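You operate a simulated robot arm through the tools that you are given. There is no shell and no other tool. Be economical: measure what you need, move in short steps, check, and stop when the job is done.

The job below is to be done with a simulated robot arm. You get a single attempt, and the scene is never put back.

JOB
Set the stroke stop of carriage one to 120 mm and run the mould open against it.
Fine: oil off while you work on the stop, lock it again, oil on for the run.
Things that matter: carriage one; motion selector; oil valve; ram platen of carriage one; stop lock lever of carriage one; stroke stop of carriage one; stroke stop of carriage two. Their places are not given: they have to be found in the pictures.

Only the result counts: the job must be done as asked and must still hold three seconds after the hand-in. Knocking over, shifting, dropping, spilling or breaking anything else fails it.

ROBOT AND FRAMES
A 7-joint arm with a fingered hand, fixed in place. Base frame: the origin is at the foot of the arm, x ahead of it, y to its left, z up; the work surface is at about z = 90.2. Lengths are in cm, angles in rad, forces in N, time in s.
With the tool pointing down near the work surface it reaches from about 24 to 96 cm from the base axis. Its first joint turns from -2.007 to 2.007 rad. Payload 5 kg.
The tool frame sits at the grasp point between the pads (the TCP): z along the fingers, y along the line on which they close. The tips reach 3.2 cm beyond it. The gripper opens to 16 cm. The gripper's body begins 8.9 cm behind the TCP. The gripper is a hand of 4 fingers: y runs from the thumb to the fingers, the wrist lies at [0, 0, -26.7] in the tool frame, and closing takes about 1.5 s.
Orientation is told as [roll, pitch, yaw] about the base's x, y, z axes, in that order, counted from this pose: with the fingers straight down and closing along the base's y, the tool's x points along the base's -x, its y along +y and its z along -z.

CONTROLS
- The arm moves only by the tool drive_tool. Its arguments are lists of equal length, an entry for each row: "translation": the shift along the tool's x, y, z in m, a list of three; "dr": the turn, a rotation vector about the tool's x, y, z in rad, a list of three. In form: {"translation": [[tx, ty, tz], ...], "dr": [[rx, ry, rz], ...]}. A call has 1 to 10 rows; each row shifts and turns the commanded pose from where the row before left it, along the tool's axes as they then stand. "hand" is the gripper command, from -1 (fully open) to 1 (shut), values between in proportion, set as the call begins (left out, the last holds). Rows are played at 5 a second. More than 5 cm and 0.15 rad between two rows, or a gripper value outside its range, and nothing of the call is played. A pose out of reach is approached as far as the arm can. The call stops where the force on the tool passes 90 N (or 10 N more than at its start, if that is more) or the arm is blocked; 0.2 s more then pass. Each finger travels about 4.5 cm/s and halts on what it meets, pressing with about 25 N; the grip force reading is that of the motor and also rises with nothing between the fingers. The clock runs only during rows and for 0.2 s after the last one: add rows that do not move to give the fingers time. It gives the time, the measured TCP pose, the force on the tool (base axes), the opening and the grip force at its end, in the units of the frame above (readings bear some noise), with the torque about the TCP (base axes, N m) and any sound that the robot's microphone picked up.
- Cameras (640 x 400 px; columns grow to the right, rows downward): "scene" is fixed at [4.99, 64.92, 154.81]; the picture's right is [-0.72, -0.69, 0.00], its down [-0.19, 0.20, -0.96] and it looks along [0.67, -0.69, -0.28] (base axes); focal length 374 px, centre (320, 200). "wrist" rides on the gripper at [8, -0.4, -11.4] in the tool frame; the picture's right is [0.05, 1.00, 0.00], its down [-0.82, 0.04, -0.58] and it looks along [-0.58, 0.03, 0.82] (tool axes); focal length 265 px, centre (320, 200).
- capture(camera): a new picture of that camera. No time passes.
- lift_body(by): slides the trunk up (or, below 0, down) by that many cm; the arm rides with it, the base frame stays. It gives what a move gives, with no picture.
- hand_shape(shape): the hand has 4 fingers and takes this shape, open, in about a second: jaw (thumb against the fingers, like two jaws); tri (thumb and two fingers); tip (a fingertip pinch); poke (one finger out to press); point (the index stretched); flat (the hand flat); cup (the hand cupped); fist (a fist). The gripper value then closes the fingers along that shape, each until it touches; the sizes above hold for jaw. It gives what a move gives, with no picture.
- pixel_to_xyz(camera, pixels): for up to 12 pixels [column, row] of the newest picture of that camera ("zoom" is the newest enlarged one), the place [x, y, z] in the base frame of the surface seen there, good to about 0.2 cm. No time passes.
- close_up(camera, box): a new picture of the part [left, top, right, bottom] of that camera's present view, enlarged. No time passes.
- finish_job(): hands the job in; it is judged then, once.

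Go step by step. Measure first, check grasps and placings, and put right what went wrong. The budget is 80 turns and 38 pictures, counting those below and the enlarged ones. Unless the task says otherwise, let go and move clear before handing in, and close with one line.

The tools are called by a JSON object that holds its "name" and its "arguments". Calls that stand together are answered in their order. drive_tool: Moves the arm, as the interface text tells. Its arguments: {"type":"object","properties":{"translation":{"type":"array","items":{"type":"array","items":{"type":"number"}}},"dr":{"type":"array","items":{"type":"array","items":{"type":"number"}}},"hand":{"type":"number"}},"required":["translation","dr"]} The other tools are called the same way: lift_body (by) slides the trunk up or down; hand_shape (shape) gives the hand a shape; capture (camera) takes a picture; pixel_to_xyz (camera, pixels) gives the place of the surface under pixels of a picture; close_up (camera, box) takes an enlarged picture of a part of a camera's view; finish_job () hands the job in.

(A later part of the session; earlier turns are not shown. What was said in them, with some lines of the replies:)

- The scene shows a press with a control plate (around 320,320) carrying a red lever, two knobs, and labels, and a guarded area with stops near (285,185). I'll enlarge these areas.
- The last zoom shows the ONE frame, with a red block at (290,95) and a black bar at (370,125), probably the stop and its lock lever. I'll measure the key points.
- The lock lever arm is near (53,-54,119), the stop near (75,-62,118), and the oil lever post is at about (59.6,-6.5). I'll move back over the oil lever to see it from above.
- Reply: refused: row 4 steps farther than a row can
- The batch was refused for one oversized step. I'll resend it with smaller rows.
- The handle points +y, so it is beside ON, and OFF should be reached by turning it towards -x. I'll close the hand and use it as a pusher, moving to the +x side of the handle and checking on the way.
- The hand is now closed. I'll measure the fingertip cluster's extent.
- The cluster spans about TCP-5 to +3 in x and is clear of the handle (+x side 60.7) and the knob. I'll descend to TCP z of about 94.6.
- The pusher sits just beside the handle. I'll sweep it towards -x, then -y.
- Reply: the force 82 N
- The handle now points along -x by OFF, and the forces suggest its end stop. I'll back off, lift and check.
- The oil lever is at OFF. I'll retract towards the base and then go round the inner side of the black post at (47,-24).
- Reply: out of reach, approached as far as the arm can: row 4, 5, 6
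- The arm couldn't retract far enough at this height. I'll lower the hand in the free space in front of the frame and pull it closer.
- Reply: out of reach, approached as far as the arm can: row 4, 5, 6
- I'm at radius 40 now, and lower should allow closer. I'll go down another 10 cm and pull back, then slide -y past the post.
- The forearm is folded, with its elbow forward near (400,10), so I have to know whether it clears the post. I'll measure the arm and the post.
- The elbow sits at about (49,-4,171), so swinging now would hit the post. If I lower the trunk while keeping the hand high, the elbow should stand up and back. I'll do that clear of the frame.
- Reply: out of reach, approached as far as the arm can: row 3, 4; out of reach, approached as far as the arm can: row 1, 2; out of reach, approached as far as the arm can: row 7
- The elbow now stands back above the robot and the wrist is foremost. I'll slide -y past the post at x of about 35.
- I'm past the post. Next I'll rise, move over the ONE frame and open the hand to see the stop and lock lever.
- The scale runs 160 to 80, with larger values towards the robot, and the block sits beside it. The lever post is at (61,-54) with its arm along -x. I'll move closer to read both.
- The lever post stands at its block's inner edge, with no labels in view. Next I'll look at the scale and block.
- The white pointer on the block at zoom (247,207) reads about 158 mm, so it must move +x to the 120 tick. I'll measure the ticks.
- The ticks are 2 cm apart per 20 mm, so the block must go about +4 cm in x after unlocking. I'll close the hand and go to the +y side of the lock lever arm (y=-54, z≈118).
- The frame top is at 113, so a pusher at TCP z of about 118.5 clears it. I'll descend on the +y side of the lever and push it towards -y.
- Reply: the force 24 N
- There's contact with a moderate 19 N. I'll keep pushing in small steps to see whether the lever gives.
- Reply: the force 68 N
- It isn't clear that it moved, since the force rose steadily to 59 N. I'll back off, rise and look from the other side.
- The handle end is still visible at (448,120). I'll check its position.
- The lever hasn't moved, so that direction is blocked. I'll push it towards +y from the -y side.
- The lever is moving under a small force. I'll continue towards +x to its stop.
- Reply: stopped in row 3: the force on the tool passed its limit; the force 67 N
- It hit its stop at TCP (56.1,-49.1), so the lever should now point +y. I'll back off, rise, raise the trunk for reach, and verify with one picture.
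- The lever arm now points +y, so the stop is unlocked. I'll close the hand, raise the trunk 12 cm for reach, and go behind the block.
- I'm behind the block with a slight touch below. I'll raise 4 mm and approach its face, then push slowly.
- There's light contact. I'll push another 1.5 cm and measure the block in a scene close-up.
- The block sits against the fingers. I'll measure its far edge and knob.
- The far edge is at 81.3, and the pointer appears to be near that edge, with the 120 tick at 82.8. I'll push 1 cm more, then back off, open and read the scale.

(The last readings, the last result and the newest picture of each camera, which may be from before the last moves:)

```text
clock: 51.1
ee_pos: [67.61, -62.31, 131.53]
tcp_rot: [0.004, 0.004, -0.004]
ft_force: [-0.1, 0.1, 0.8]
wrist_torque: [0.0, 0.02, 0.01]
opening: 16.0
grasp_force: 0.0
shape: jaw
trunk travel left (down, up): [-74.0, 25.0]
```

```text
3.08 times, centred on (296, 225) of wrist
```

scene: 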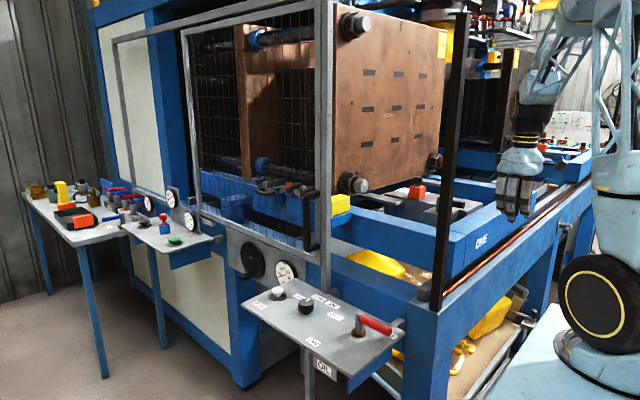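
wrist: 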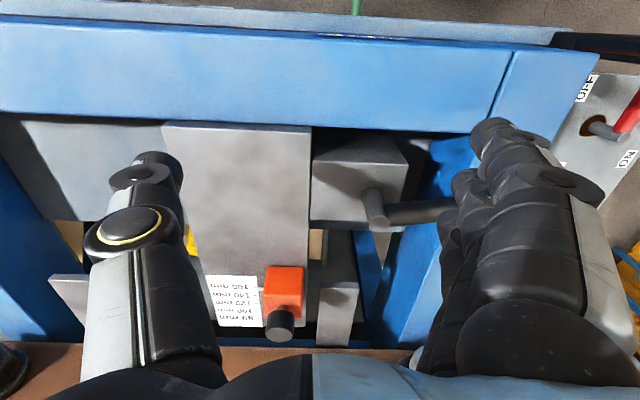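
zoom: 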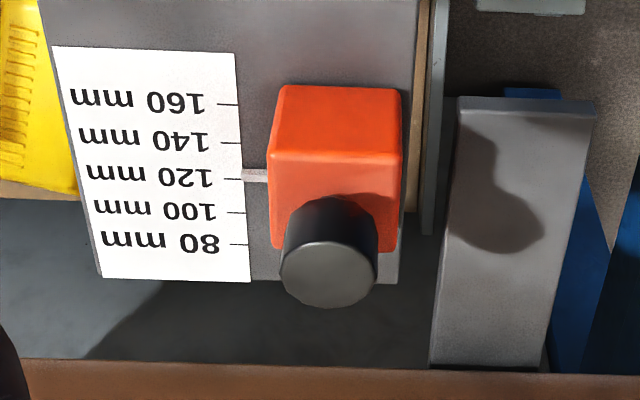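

The pointer at row 175 is just short of the 120 tick at row 179. I'll measure both precisely.

{"name": "pixel_to_xyz", "arguments": {"camera": "zoom", "pixels": [[232, 179], [236, 179], [228, 180], [232, 142], [232, 212], [232, 104], [232, 244], [248, 175], [254, 175], [260, 176], [250, 170], [250, 180]]}}

```text
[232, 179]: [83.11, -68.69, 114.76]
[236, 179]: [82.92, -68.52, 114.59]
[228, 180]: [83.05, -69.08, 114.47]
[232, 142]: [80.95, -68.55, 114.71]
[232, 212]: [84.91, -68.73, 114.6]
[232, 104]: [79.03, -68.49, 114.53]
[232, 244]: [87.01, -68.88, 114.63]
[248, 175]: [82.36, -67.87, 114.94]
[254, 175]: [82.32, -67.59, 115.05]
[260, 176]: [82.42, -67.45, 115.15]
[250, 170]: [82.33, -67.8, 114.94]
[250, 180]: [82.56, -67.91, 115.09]
```

The pointer is at 82.4 and the 120 tick at 83.0, so it needs about 0.57 cm more. I'll repeat the push to TCP x = 74.13.

{"name": "drive_tool", "arguments": {"translation": [[0.01, -0.01, 0], [0.01, -0.01, 0], [0, 0, 0], [0, 0, 0], [0, 0, 0], [0, 0, 0], [0, 0, 0.045], [0, 0, 0.045], [0, 0, 0.043], [0, 0, 0]], "dr": [[0, 0, 0], [0, 0, 0], [0, 0, 0], [0, 0, 0], [0, 0, 0], [0, 0, 0], [0, 0, 0], [0, 0, 0], [0, 0, 0], [0, 0, 0]], "hand": 1}}

```text
clock: 53.3
ee_pos: [65.59, -64.43, 118.62]
tcp_rot: [0.002, 0.002, -0.005]
ft_force: [-0.6, -0.4, 0.1]
wrist_torque: [-0.01, 0.01, 0.02]
opening: 0.03
grasp_force: 21.1
shape: jaw
trunk travel left (down, up): [-74.0, 25.0]
```

{"name": "drive_tool", "arguments": {"translation": [[-0.03, 0, 0.004], [-0.03, 0, 0], [-0.015, 0, 0], [-0.005, 0, 0], [-0.005, 0, 0], [0, 0, 0], [0, 0, 0]], "dr": [[0, 0, 0], [0, 0, 0], [0, 0, 0], [0, 0, 0], [0, 0, 0], [0, 0, 0], [0, 0, 0]]}}

```text
clock: 54.9
ee_pos: [73.92, -64.44, 118.21]
tcp_rot: [0.001, 0.002, -0.004]
ft_force: [-3.5, -1.5, 10.2]
wrist_torque: [0.08, 0.01, 0.04]
opening: 0.0
grasp_force: 25.2
shape: jaw
trunk travel left (down, up): [-74.0, 25.0]
```

I need 2 mm more.

{"name": "drive_tool", "arguments": {"translation": [[-0.002, 0, 0], [0, 0, 0], [0, 0, 0]], "dr": [[0, 0, 0], [0, 0, 0], [0, 0, 0]]}}

{"name": "drive_tool", "arguments": {"translation": [[0.02, 0, 0], [0.03, 0, 0], [0.015, 0, -0.045], [0, 0.0, -0.045], [0, 0.02, -0.045], [0, 0, 0]], "dr": [[0, 0, 0], [0, 0, 0], [0, 0, 0], [0, 0, 0], [0, 0, 0], [0, 0, 0]]}}

{"name": "drive_tool", "arguments": {"translation": [[0, 0, 0], [0, 0, 0], [0, 0, 0], [0, 0, 0], [0, 0, 0], [0, 0, 0], [0, 0, 0]], "dr": [[0, 0, 0], [0, 0, 0], [0, 0, 0], [0, 0, 0], [0, 0, 0], [0, 0, 0], [0, 0, 0]], "hand": -1}}

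{"name": "close_up", "arguments": {"camera": "wrist", "box": [240, 180, 320, 230]}}

```text
clock: 55.7
ee_pos: [74.04, -64.31, 118.17]
tcp_rot: [0.001, 0.0, -0.003]
ft_force: [-4.9, 1.4, 12.6]
wrist_torque: [0.13, 0.0, 0.08]
opening: 0.02
grasp_force: 25.0
shape: jaw
trunk travel left (down, up): [-74.0, 25.0]
```

```text
clock: 57.1
ee_pos: [67.55, -62.14, 131.28]
tcp_rot: [0.005, 0.003, -0.004]
ft_force: [0.8, -0.9, -0.8]
wrist_torque: [0.11, 0.06, 0.0]
opening: 0.0
grasp_force: 24.8
shape: jaw
trunk travel left (down, up): [-74.0, 25.0]
```

```text
clock: 58.7
ee_pos: [67.64, -62.07, 131.65]
tcp_rot: [0.004, 0.002, -0.005]
ft_force: [-0.2, 0.2, 0.6]
wrist_torque: [0.0, 0.01, 0.02]
opening: 16.02
grasp_force: 0.1
shape: jaw
trunk travel left (down, up): [-74.0, 25.0]
```

```text
8.00 times, centred on (280, 205) of wrist
```

zoom: 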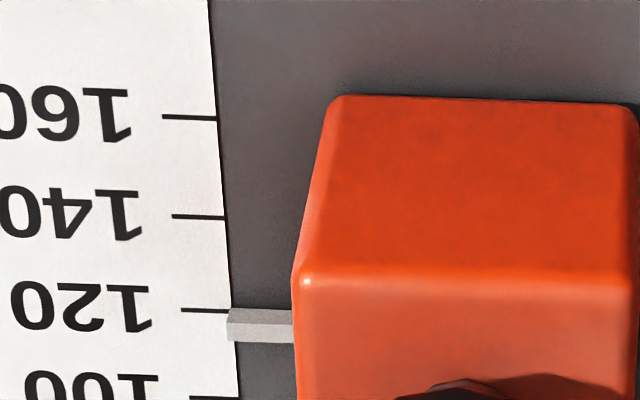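

The pointer's near face begins at about row 308 and its top face lies at about 323–342. I'll measure those against the 120 tick at row 310.

{"name": "pixel_to_xyz", "arguments": {"camera": "zoom", "pixels": [[205, 310], [195, 310], [200, 217], [215, 217], [220, 397], [190, 117], [255, 313], [255, 319], [255, 326], [255, 332], [255, 338], [240, 334]]}}

```text
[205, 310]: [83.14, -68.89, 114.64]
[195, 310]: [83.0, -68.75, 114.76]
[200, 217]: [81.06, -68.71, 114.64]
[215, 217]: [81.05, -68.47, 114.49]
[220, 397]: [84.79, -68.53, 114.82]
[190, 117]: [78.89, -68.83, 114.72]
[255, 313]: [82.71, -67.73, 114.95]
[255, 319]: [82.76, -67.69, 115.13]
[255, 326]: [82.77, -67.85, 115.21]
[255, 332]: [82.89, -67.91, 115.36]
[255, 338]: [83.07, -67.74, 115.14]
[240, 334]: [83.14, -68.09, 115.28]
```

The pointer centre is at 82.93 against the 120 tick at 83.0, within 1 mm, so the stop is set. Next I'll relock by sweeping the lever from +y back to -x, approaching from its +x side.

{"name": "drive_tool", "arguments": {"translation": [[0, 0.03, 0], [0, 0.03, 0], [-0.005, 0.03, 0], [-0.005, 0.02, 0], [0, 0, 0], [0, 0, 0], [0, 0, 0], [0, 0, 0]], "dr": [[0, 0, 0], [0, 0, 0], [0, 0, 0], [0, 0, 0], [0, 0, 0], [0, 0, 0], [0, 0, 0], [0, 0, 0]], "hand": 1}}

{"name": "drive_tool", "arguments": {"translation": [[0, 0, 0.045], [0, 0, 0.045], [0, 0, 0.04], [0, 0, 0]], "dr": [[0, 0, 0], [0, 0, 0], [0, 0, 0], [0, 0, 0]]}}

```text
clock: 60.5
ee_pos: [68.81, -51.23, 131.41]
tcp_rot: [0.004, 0.004, -0.004]
ft_force: [-0.4, -0.7, -0.2]
wrist_torque: [0.0, -0.03, 0.02]
opening: 0.0
grasp_force: 0.0
shape: jaw
trunk travel left (down, up): [-74.0, 25.0]
```

```text
clock: 61.5
ee_pos: [68.55, -50.92, 118.46]
tcp_rot: [0.003, 0.002, -0.004]
ft_force: [-0.7, -0.8, -0.7]
wrist_torque: [-0.04, -0.05, -0.01]
opening: 0.01
grasp_force: 25.0
shape: jaw
trunk travel left (down, up): [-74.0, 25.0]
```

{"name": "drive_tool", "arguments": {"translation": [[0.013, 0.01, 0], [0.013, 0.008, 0], [0.013, 0.005, 0], [0.013, 0, 0], [0.013, 0, 0], [0.012, -0.003, 0], [0.012, -0.005, 0], [0.012, -0.008, 0], [0.008, -0.008, 0], [0, 0, 0]], "dr": [[0, 0, 0], [0, 0, 0], [0, 0, 0], [0, 0, 0], [0, 0, 0], [0, 0, 0], [0, 0, 0], [0, 0, 0], [0, 0, 0], [0, 0, 0]]}}

```text
clock: 63.7
ee_pos: [57.76, -50.92, 119.07]
tcp_rot: [-0.001, 0.001, -0.001]
ft_force: [13.7, 29.4, 30.4]
wrist_torque: [-0.9, 0.07, 0.39]
opening: 0.0
grasp_force: 25.5
shape: jaw
trunk travel left (down, up): [-74.0, 25.0]
```

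It's near the end stop with forces building, as with the oil lever. I'll push a little more -y to seat it, then rise and open to check.

{"name": "drive_tool", "arguments": {"translation": [[0.008, -0.007, 0], [0.005, -0.008, 0], [0, -0.006, 0], [0, 0, 0]], "dr": [[0, 0, 0], [0, 0, 0], [0, 0, 0], [0, 0, 0]]}}

{"name": "drive_tool", "arguments": {"translation": [[0, 0.025, 0], [0, 0.015, 0], [0, 0, -0.045], [0, 0.0, -0.045], [0.03, -0.02, -0.03], [0.04, -0.02, 0], [0, 0, 0]], "dr": [[0, 0, 0], [0, 0, 0], [0, 0, 0], [0, 0, 0], [0, 0, 0], [0, 0, 0], [0, 0, 0]]}}

{"name": "drive_tool", "arguments": {"translation": [[0.0, -0.04, 0], [0.0, -0.04, 0], [0, 0, 0], [0, 0, 0], [0, 0, 0], [0, 0, 0], [0, 0, 0]], "dr": [[0, 0, 0], [0, 0, 0], [0, 0, 0], [0, 0, 0], [0, 0, 0], [0, 0, 0], [0, 0, 0]], "hand": -1}}

{"name": "capture", "arguments": {"camera": "wrist"}}

```text
clock: 64.7
ee_pos: [56.64, -52.35, 118.99]
tcp_rot: [-0.001, -0.001, 0.0]
ft_force: [15.8, 53.5, 47.9]
wrist_torque: [-0.82, -0.28, 0.25]
opening: 0.01
grasp_force: 25.4
shape: jaw
trunk travel left (down, up): [-74.0, 25.0]
```

```text
clock: 66.3
ee_pos: [49.29, -53.31, 130.76]
tcp_rot: [0.003, 0.0, -0.003]
ft_force: [-0.2, -0.2, -0.9]
wrist_torque: [0.0, -0.05, -0.02]
opening: 0.03
grasp_force: 24.8
shape: jaw
trunk travel left (down, up): [-74.0, 25.0]
```

```text
clock: 67.9
ee_pos: [49.24, -61.13, 130.76]
tcp_rot: [0.004, 0.001, -0.004]
ft_force: [0.8, 0.3, 0.3]
wrist_torque: [0.01, 0.01, 0.01]
opening: 16.0
grasp_force: 0.0
shape: jaw
trunk travel left (down, up): [-74.0, 25.0]
```

```text
3 pictures are left
```

wrist: 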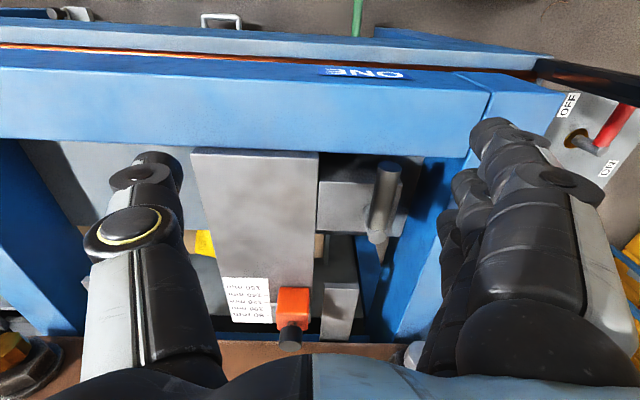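

{"name": "pixel_to_xyz", "arguments": {"camera": "wrist", "pixels": [[390, 165], [385, 190], [378, 236], [610, 125], [585, 145], [293, 300], [292, 335]]}}

```text
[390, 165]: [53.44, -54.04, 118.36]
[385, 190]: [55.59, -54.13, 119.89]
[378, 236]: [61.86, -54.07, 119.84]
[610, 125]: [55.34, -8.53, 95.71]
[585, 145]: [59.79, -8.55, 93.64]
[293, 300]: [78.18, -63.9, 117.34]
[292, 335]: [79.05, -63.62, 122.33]
```

The lever is back at its locked position (53.4,-54.0) with the stop unmoved. I'll retrace out: close the hand, retract, lower the trunk to tuck the elbow, and go back past the post.

{"name": "drive_tool", "arguments": {"translation": [[0.03, 0.03, -0.01], [0.04, 0.03, 0], [0.04, 0.03, 0], [0.03, 0.02, 0], [0, 0, 0], [0, 0, 0], [0, 0, 0], [0, 0, 0]], "dr": [[0, 0, 0], [0, 0, 0], [0, 0, 0], [0, 0, 0], [0, 0, 0], [0, 0, 0], [0, 0, 0], [0, 0, 0]], "hand": 1}}

{"name": "lift_body", "arguments": {"by": -12}}

```text
clock: 69.7
ee_pos: [35.49, -50.34, 132.24]
tcp_rot: [0.005, 0.0, -0.003]
ft_force: [-0.5, 0.1, -0.7]
wrist_torque: [0.01, 0.0, -0.02]
opening: 0.0
grasp_force: 0.1
shape: jaw
trunk travel left (down, up): [-74.0, 25.0]
```

```text
clock: 71.2
ee_pos: [35.56, -50.43, 120.25]
tcp_rot: [0.004, 0.002, -0.003]
ft_force: [0.1, 0.2, 0.1]
wrist_torque: [0.02, 0.02, 0.02]
opening: 0.02
grasp_force: 24.6
shape: jaw
trunk travel left (down, up): [-62.0, 37.0]
```

{"name": "drive_tool", "arguments": {"translation": [[0.01, 0.045, 0], [0, 0.045, 0], [0, 0.045, 0], [0, 0.045, 0], [0, 0.045, 0], [0, 0.045, 0], [0, 0.045, 0], [0, 0.045, 0], [0, 0.045, 0], [0, 0, 0]], "dr": [[0, 0, 0], [0, 0, 0], [0, 0, 0], [0, 0, 0], [0, 0, 0], [0, 0, 0], [0, 0, 0], [0, 0, 0], [0, 0, 0], [0, 0, 0]]}}

```text
clock: 73.4
ee_pos: [35.0, -9.97, 120.14]
tcp_rot: [0.004, 0.002, -0.002]
ft_force: [-0.5, -0.8, -0.6]
wrist_torque: [0.03, -0.03, 0.01]
opening: 0.0
grasp_force: 25.2
shape: jaw
trunk travel left (down, up): [-62.0, 37.0]
```

I'm back on the panel side. Next is oil ON: I'll descend on the -y side of the handle, mirroring the unlock push, while keeping the palm clear of the post.

{"name": "drive_tool", "arguments": {"translation": [[-0.045, -0.004, 0], [-0.045, -0.004, 0.0], [-0.045, -0.004, 0], [-0.023, 0, 0.02], [0, 0, 0.045], [0, 0, 0.045], [0, 0, 0.045], [0, 0, 0.045], [0, 0, 0.045], [0, 0, 0]], "dr": [[0, 0, 0], [0, 0, 0], [0, 0, 0], [0, 0, 0], [0, 0, 0], [0, 0, 0], [0, 0, 0], [0, 0, 0], [0, 0, 0], [0, 0, 0]]}}

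```text
clock: 75.6
ee_pos: [50.42, -11.39, 95.89]
tcp_rot: [0.003, 0.003, -0.004]
ft_force: [0.2, 0.2, 0.2]
wrist_torque: [0.05, -0.01, 0.02]
opening: 0.0
grasp_force: 25.0
shape: jaw
trunk travel left (down, up): [-62.0, 37.0]
```

{"name": "drive_tool", "arguments": {"translation": [[0, 0, 0.007], [0, 0.013, 0], [0, 0.013, 0], [-0.002, 0.013, 0], [-0.004, 0.013, 0], [-0.006, 0.013, 0], [-0.008, 0.012, 0], [-0.01, 0.009, 0], [-0.01, 0.007, 0], [0, 0, 0]], "dr": [[0, 0, 0], [0, 0, 0], [0, 0, 0], [0, 0, 0], [0, 0, 0], [0, 0, 0], [0, 0, 0], [0, 0, 0], [0, 0, 0], [0, 0, 0]]}}

{"name": "drive_tool", "arguments": {"translation": [[-0.008, 0.002, 0], [-0.008, 0, 0], [-0.006, 0, 0], [-0.006, 0, 0], [0, 0, 0]], "dr": [[0, 0, 0], [0, 0, 0], [0, 0, 0], [0, 0, 0], [0, 0, 0]]}}

```text
clock: 77.8
ee_pos: [54.56, -1.81, 95.14]
tcp_rot: [0.005, 0.002, -0.003]
ft_force: [-1.1, -0.5, -0.1]
wrist_torque: [0.02, 0.01, -0.01]
opening: 0.01
grasp_force: 25.6
shape: jaw
trunk travel left (down, up): [-62.0, 37.0]
```

```text
clock: 78.8
ee_pos: [55.06, -1.66, 94.72]
tcp_rot: [-0.003, 0.035, 0.0]
ft_force: [-45.9, 3.8, 21.3]
wrist_torque: [0.27, -1.08, 0.84]
opening: 0.0
grasp_force: 25.3
shape: jaw
trunk travel left (down, up): [-62.0, 37.0]
stopped in row 4: the force on the tool passed its limit (the readings are from after the stop); the commanded pose is now the measured one
```

The lever came to its stop in the ON direction. I'll back off, rise, open the hand, and look at the selector and oil lever together.

{"name": "drive_tool", "arguments": {"translation": [[0.02, 0, 0], [0.02, 0, -0.01], [0, 0, -0.045], [0, 0, -0.045], [0, 0, -0.045], [0, 0, -0.045], [-0.03, 0, -0.03], [-0.04, 0, 0], [-0.04, 0, 0], [0, 0, 0]], "dr": [[0, 0, 0], [0, -0.035, 0], [0, 0, 0], [0, 0, 0], [0, 0, 0], [0, 0, 0], [0, 0, 0], [0, 0, 0], [0, 0, 0], [0, 0, 0]]}}

{"name": "drive_tool", "arguments": {"translation": [[0, 0, 0], [0, 0, 0], [0, 0, 0], [0, 0, 0], [0, 0, 0], [0, 0, 0], [0, 0, 0]], "dr": [[0, 0, 0], [0, 0, 0], [0, 0, 0], [0, 0, 0], [0, 0, 0], [0, 0, 0], [0, 0, 0]], "hand": -1}}

{"name": "close_up", "arguments": {"camera": "wrist", "box": [190, 20, 414, 300]}}

```text
clock: 81.0
ee_pos: [62.59, -1.58, 117.05]
tcp_rot: [0.0, -0.01, -0.002]
ft_force: [0.4, -0.1, -0.1]
wrist_torque: [0.03, 0.01, -0.04]
opening: 0.0
grasp_force: 25.2
shape: jaw
trunk travel left (down, up): [-62.0, 37.0]
```

```text
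clock: 82.6
ee_pos: [62.58, -1.61, 117.05]
tcp_rot: [-0.001, -0.009, -0.002]
ft_force: [-0.2, -0.2, 0.3]
wrist_torque: [0.03, 0.01, -0.02]
opening: 16.01
grasp_force: 0.1
shape: jaw
trunk travel left (down, up): [-62.0, 37.0]
```

```text
1.43 times, centred on (302, 160) of wrist
```

zoom: 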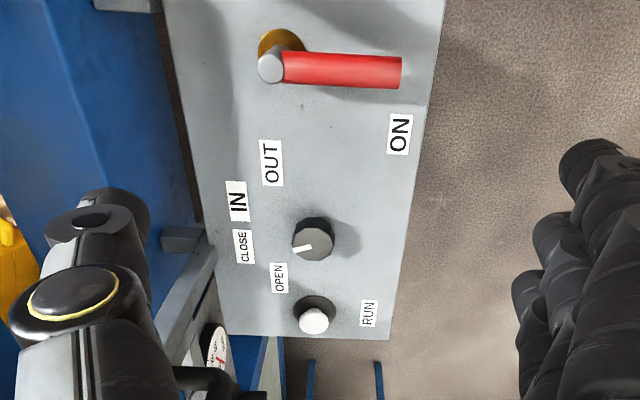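

{"name": "pixel_to_xyz", "arguments": {"camera": "zoom", "pixels": [[313, 243], [294, 249], [310, 246], [332, 240], [278, 278], [244, 247], [238, 201], [271, 163], [314, 319], [310, 255], [313, 226], [400, 72]]}}

```text
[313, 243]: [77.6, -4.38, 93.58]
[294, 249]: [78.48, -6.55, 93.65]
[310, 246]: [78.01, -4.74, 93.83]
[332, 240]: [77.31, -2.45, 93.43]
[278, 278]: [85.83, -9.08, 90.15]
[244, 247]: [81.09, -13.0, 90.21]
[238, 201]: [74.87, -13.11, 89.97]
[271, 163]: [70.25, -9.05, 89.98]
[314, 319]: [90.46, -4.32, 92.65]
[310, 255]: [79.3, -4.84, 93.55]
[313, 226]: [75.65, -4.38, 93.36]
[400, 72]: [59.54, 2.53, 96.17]
```

The pointer is at about 20°, at CLOSE, and OPEN is 40° further towards +x. The knob centre is (77.7,-4.45) with its top at 93.6, and oil is ON. I'll go over the knob with about 8 cm opening.

{"name": "drive_tool", "arguments": {"translation": [[-0.04, -0.01, 0], [-0.04, -0.01, 0.02], [-0.04, -0.008, 0.02], [-0.031, 0, 0.03], [0, 0, 0.045], [0, 0, 0.045], [0, 0, 0.045], [0, 0, 0.018], [0, 0, 0]], "dr": [[0, 0.008, 0], [0, 0, 0], [0, 0, 0], [0, 0, 0], [0, 0, 0], [0, 0, 0], [0, 0, 0], [0, 0, 0], [0, 0, 0]], "hand": 0}}

```text
clock: 84.6
ee_pos: [77.63, -4.54, 94.82]
tcp_rot: [-0.001, -0.001, -0.003]
ft_force: [-0.2, 0.5, -0.3]
wrist_torque: [0.02, 0.03, 0.02]
opening: 8.08
grasp_force: 0.0
shape: jaw
trunk travel left (down, up): [-62.0, 37.0]
```

I'm centred. I'll lower 7 mm and close on the knob.

{"name": "drive_tool", "arguments": {"translation": [[0, 0, 0.007], [0, 0, 0]], "dr": [[0, 0, 0], [0, 0, 0]]}}

{"name": "drive_tool", "arguments": {"translation": [[0, 0, 0], [0, 0, 0], [0, 0, 0], [0, 0, 0], [0, 0, 0], [0, 0, 0], [0, 0, 0]], "dr": [[0, 0, 0], [0, 0, 0], [0, 0, 0], [0, 0, 0], [0, 0, 0], [0, 0, 0], [0, 0, 0]], "hand": 1}}

```text
clock: 85.2
ee_pos: [77.97, -4.63, 94.07]
tcp_rot: [0.0, 0.0, -0.002]
ft_force: [0.1, -0.6, -0.5]
wrist_torque: [-0.01, 0.02, 0.02]
opening: 8.1
grasp_force: 0.0
shape: jaw
trunk travel left (down, up): [-62.0, 37.0]
```

```text
clock: 86.8
ee_pos: [77.82, -4.54, 93.98]
tcp_rot: [0.001, -0.001, -0.003]
ft_force: [-0.1, -1.3, -2.2]
wrist_torque: [0.05, -0.03, -0.01]
opening: 2.47
grasp_force: 25.1
shape: jaw
trunk travel left (down, up): [-62.0, 37.0]
```

The fingers are holding the knob (2.5 cm). I'll turn it 40° counter-clockwise from above.

{"name": "drive_tool", "arguments": {"translation": [[0, 0, 0], [0, 0, 0], [0, 0, 0], [0, 0, 0], [0, 0, 0], [0, 0, 0], [0, 0, 0]], "dr": [[0, 0, -0.12], [0, 0, -0.12], [0, 0, -0.12], [0, 0, -0.12], [0, 0, -0.12], [0, 0, -0.12], [0, 0, 0]]}}

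```text
clock: 88.4
ee_pos: [77.86, -4.57, 94.05]
tcp_rot: [-0.001, -0.001, 0.718]
ft_force: [5.0, -7.7, -0.4]
wrist_torque: [-0.13, -0.08, -0.23]
opening: 2.46
grasp_force: 24.2
shape: jaw
trunk travel left (down, up): [-62.0, 37.0]
```

The turn reached 0.718 rad with low torque. I'll release, rise, turn back and check.

{"name": "drive_tool", "arguments": {"translation": [[0, 0, 0], [0, 0, 0], [0, 0, 0], [0, 0, 0], [0, 0, 0], [0, 0, -0.02], [0, 0, -0.045], [0, 0, -0.045], [0, 0, -0.045], [0, 0, -0.045]], "dr": [[0, 0, 0], [0, 0, 0], [0, 0, 0], [0, 0, 0], [0, 0, 0], [0, 0, 0], [0, 0, 0], [0, 0, 0], [0, 0, 0], [0, 0, 0]], "hand": 0}}

{"name": "drive_tool", "arguments": {"translation": [[0, 0, -0.03], [0, 0, 0], [0, 0, 0], [0, 0, 0], [0, 0, 0], [0.04, 0, 0], [0.04, 0, 0], [0.04, 0, 0], [0.02, 0, 0], [0, 0, 0]], "dr": [[0, 0, 0.144], [0, 0, 0.144], [0, 0, 0.144], [0, 0, 0.144], [0, 0, 0.142], [0, 0, 0], [0, 0, 0], [0, 0, 0], [0, 0, 0], [0, 0, 0]], "hand": -1}}

{"name": "close_up", "arguments": {"camera": "wrist", "box": [190, 20, 414, 300]}}

```text
clock: 90.6
ee_pos: [77.44, -4.37, 113.89]
tcp_rot: [-0.001, -0.002, 0.719]
ft_force: [-0.5, -0.3, -0.6]
wrist_torque: [0.01, -0.01, 0.0]
opening: 7.93
grasp_force: 0.0
shape: jaw
trunk travel left (down, up): [-62.0, 37.0]
```

```text
clock: 92.8
ee_pos: [63.89, -4.66, 116.56]
tcp_rot: [-0.001, 0.0, 0.003]
ft_force: [0.1, -0.3, -0.8]
wrist_torque: [-0.01, -0.01, 0.02]
opening: 16.01
grasp_force: 0.0
shape: jaw
trunk travel left (down, up): [-62.0, 37.0]
```

```text
1.43 times, centred on (302, 160) of wrist
```

zoom: 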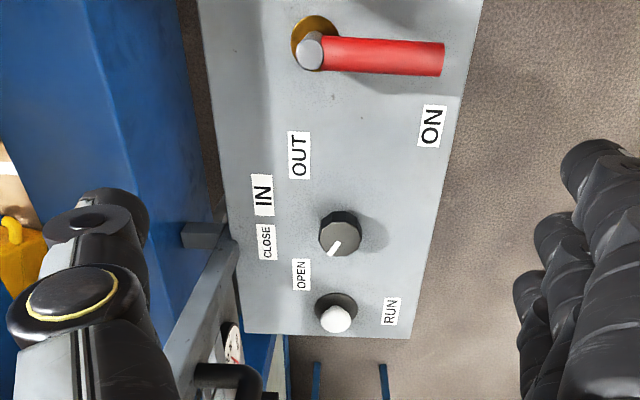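

The pointer now lies from (342,240) to (329,256), towards OPEN. I'll confirm its angle and locate the RUN button.

{"name": "pixel_to_xyz", "arguments": {"camera": "zoom", "pixels": [[340, 241], [329, 256], [301, 275], [336, 319], [336, 308], [336, 329], [325, 319], [348, 319]]}}

```text
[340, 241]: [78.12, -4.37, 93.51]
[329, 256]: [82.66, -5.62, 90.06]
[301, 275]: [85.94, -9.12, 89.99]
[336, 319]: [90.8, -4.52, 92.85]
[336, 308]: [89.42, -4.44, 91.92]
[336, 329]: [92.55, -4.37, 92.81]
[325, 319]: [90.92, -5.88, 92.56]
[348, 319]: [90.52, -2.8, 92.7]
```

The selector reads OPEN (41° turned). Before pressing RUN at (91,-4.4), I'll check where the door handle is relative to the hand.

{"name": "pixel_to_xyz", "arguments": {"camera": "zoom", "pixels": [[225, 372], [255, 375], [262, 390], [232, 345], [215, 300], [245, 390]]}}

{"name": "pixel_to_xyz", "arguments": {"camera": "scene", "pixels": [[305, 200], [305, 245], [315, 190], [316, 248], [309, 220]]}}

```text
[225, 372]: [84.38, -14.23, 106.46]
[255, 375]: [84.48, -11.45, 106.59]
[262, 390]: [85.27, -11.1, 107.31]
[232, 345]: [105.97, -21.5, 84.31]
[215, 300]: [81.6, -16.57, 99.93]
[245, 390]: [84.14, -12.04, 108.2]
```

```text
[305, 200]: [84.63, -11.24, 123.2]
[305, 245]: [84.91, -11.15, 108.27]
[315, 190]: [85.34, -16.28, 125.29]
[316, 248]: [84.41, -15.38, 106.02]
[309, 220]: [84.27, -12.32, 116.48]
```

The door handle bar is at (85,-11.5), z 106–125, close to where the palm would be. I'll close the hand and yaw it about 83° so its long side runs along x, then go above RUN.

{"name": "drive_tool", "arguments": {"translation": [[0, 0, 0], [0, 0, 0], [0, 0, 0], [0, 0, 0], [0, 0, 0], [0, 0, 0], [0, 0, 0], [0, 0, 0], [0, 0, 0], [0, 0, 0]], "dr": [[0, 0, -0.145], [0, 0, -0.145], [0, 0, -0.145], [0, 0, -0.145], [0, 0, -0.145], [0, 0, -0.145], [0, 0, -0.145], [0, 0, -0.145], [0, 0, -0.145], [0, 0, -0.145]], "hand": 1}}

{"name": "drive_tool", "arguments": {"translation": [[-0.0087, -0.0437, 0], [-0.0087, -0.0437, 0], [-0.0087, -0.0437, 0], [-0.0087, -0.0437, 0], [-0.0087, -0.0437, 0], [-0.0087, -0.0437, 0], [0, 0, 0]], "dr": [[0, 0, 0], [0, 0, 0], [0, 0, 0], [0, 0, 0], [0, 0, 0], [0, 0, 0], [0, 0, 0]]}}

```text
clock: 95.0
ee_pos: [63.82, -4.53, 116.81]
tcp_rot: [0.0, 0.0, 1.453]
ft_force: [0.0, 0.5, -0.3]
wrist_torque: [-0.01, 0.03, -0.03]
opening: 0.0
grasp_force: 21.5
shape: jaw
trunk travel left (down, up): [-62.0, 37.0]
```

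```text
clock: 96.6
ee_pos: [90.36, -2.48, 116.86]
tcp_rot: [-0.002, 0.001, 1.453]
ft_force: [0.2, -0.4, 0.3]
wrist_torque: [0.0, 0.0, -0.03]
opening: 0.0
grasp_force: 25.0
shape: jaw
trunk travel left (down, up): [-62.0, 37.0]
```

I'm above RUN. I'll descend to just above the button, then press gently.

{"name": "drive_tool", "arguments": {"translation": [[0, 0, 0.045], [0, 0, 0.045], [0, 0, 0.045], [0, 0, 0.045], [0, 0, 0.025], [0, 0, 0]], "dr": [[0, 0, 0], [0, 0, 0], [0, 0, 0], [0, 0, 0], [0, 0, 0], [0, 0, 0]]}}

{"name": "drive_tool", "arguments": {"translation": [[0, 0, 0.004], [0, 0, 0.004], [0, 0, 0.003], [0, 0, 0]], "dr": [[0, 0, 0], [0, 0, 0], [0, 0, 0], [0, 0, 0]]}}

```text
clock: 98.0
ee_pos: [90.07, -2.66, 96.32]
tcp_rot: [-0.002, -0.001, 1.453]
ft_force: [-0.7, -0.4, -0.1]
wrist_torque: [0.02, 0.01, -0.01]
opening: 0.0
grasp_force: 25.4
shape: jaw
trunk travel left (down, up): [-62.0, 37.0]
```

```text
clock: 99.0
ee_pos: [90.33, -2.55, 95.45]
tcp_rot: [0.0, 0.001, 1.451]
ft_force: [-0.1, -0.8, 4.6]
wrist_torque: [-0.04, -0.01, -0.01]
opening: 0.02
grasp_force: 25.1
shape: jaw
trunk travel left (down, up): [-62.0, 37.0]
heard: click
```

There was a click from the button with only 4.6 N. I'll hold for two seconds in case RUN must be held, and listen.

{"name": "drive_tool", "arguments": {"translation": [[0, 0, 0], [0, 0, 0], [0, 0, 0], [0, 0, 0], [0, 0, 0], [0, 0, 0], [0, 0, 0], [0, 0, 0], [0, 0, 0], [0, 0, 0]], "dr": [[0, 0, 0], [0, 0, 0], [0, 0, 0], [0, 0, 0], [0, 0, 0], [0, 0, 0], [0, 0, 0], [0, 0, 0], [0, 0, 0], [0, 0, 0]]}}

```text
clock: 101.2
ee_pos: [90.31, -2.54, 95.32]
tcp_rot: [-0.001, 0.002, 1.452]
ft_force: [0.2, -0.6, 4.1]
wrist_torque: [-0.03, -0.04, 0.0]
opening: 0.0
grasp_force: 25.2
shape: jaw
trunk travel left (down, up): [-62.0, 37.0]
```

No new sound came. I'll hold a bit longer, then use the last picture to see the platen.

{"name": "drive_tool", "arguments": {"translation": [[0, 0, 0], [0, 0, 0], [0, 0, 0], [0, 0, 0], [0, 0, 0], [0, 0, 0], [0, 0, 0], [0, 0, 0], [0, 0, 0], [0, 0, 0]], "dr": [[0, 0, 0], [0, 0, 0], [0, 0, 0], [0, 0, 0], [0, 0, 0], [0, 0, 0], [0, 0, 0], [0, 0, 0], [0, 0, 0], [0, 0, 0]]}}

{"name": "pixel_to_xyz", "arguments": {"camera": "scene", "pixels": [[400, 60], [380, 100], [400, 150], [420, 120], [362, 185], [340, 205], [250, 60]]}}

{"name": "capture", "arguments": {"camera": "scene"}}

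{"name": "pixel_to_xyz", "arguments": {"camera": "scene", "pixels": [[400, 60], [380, 100], [400, 150], [420, 120], [362, 185], [340, 205], [250, 60]]}}

```text
clock: 103.4
ee_pos: [90.3, -2.56, 95.35]
tcp_rot: [-0.001, -0.001, 1.45]
ft_force: [0.6, -0.7, 4.7]
wrist_torque: [-0.05, -0.04, 0.02]
opening: 0.02
grasp_force: 25.0
shape: jaw
trunk travel left (down, up): [-62.0, 37.0]
```

```text
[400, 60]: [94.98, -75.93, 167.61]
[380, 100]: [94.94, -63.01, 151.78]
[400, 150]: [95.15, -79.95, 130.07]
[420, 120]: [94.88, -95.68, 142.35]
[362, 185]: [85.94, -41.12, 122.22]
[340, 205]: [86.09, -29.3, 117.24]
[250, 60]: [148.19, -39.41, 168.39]
```

```text
0 pictures are left
```

scene: 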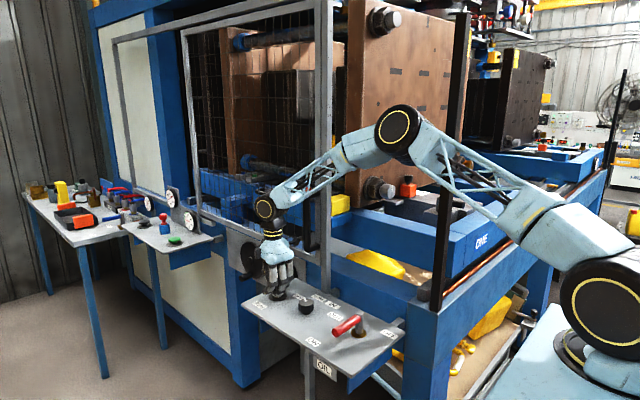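

```text
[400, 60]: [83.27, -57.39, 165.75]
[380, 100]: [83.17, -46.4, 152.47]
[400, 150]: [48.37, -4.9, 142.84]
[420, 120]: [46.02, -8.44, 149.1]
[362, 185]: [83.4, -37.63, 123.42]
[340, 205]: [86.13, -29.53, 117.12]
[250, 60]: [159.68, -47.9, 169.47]
```

The platen moved from x=95.0 to 83.2, about 120 mm, and now stands at the stop's face. I'll lift off RUN and back away clear.

{"name": "drive_tool", "arguments": {"translation": [[0, 0, -0.03], [0, 0, -0.045], [0, 0, -0.045], [0, 0, -0.045], [0, 0, -0.045], [0.005, 0.045, 0], [0.005, 0.045, 0], [0.005, 0.045, 0], [0.005, 0.045, 0], [0, 0, 0]], "dr": [[0, 0, 0], [0, 0, 0], [0, 0, 0], [0, 0, 0], [0, 0, 0], [0, 0, 0], [0, 0, 0], [0, 0, 0], [0, 0, 0], [0, 0, 0]]}}

{"name": "finish_job", "arguments": {}}

```text
clock: 105.6
ee_pos: [72.68, -2.32, 116.64]
tcp_rot: [-0.002, 0.0, 1.45]
ft_force: [0.3, 1.1, 0.1]
wrist_torque: [-0.03, 0.01, 0.01]
opening: 0.04
grasp_force: 25.2
shape: jaw
trunk travel left (down, up): [-62.0, 37.0]
```

```text
The job is handed in.
```

I set carriage one's stroke stop to 120 mm (pointer within 1 mm of the mark) with the oil off, relocked it, turned the oil on and ran the mould open. The platen moved about 118–120 mm and stands at the stop, the hand is clear, and the job is handed in.
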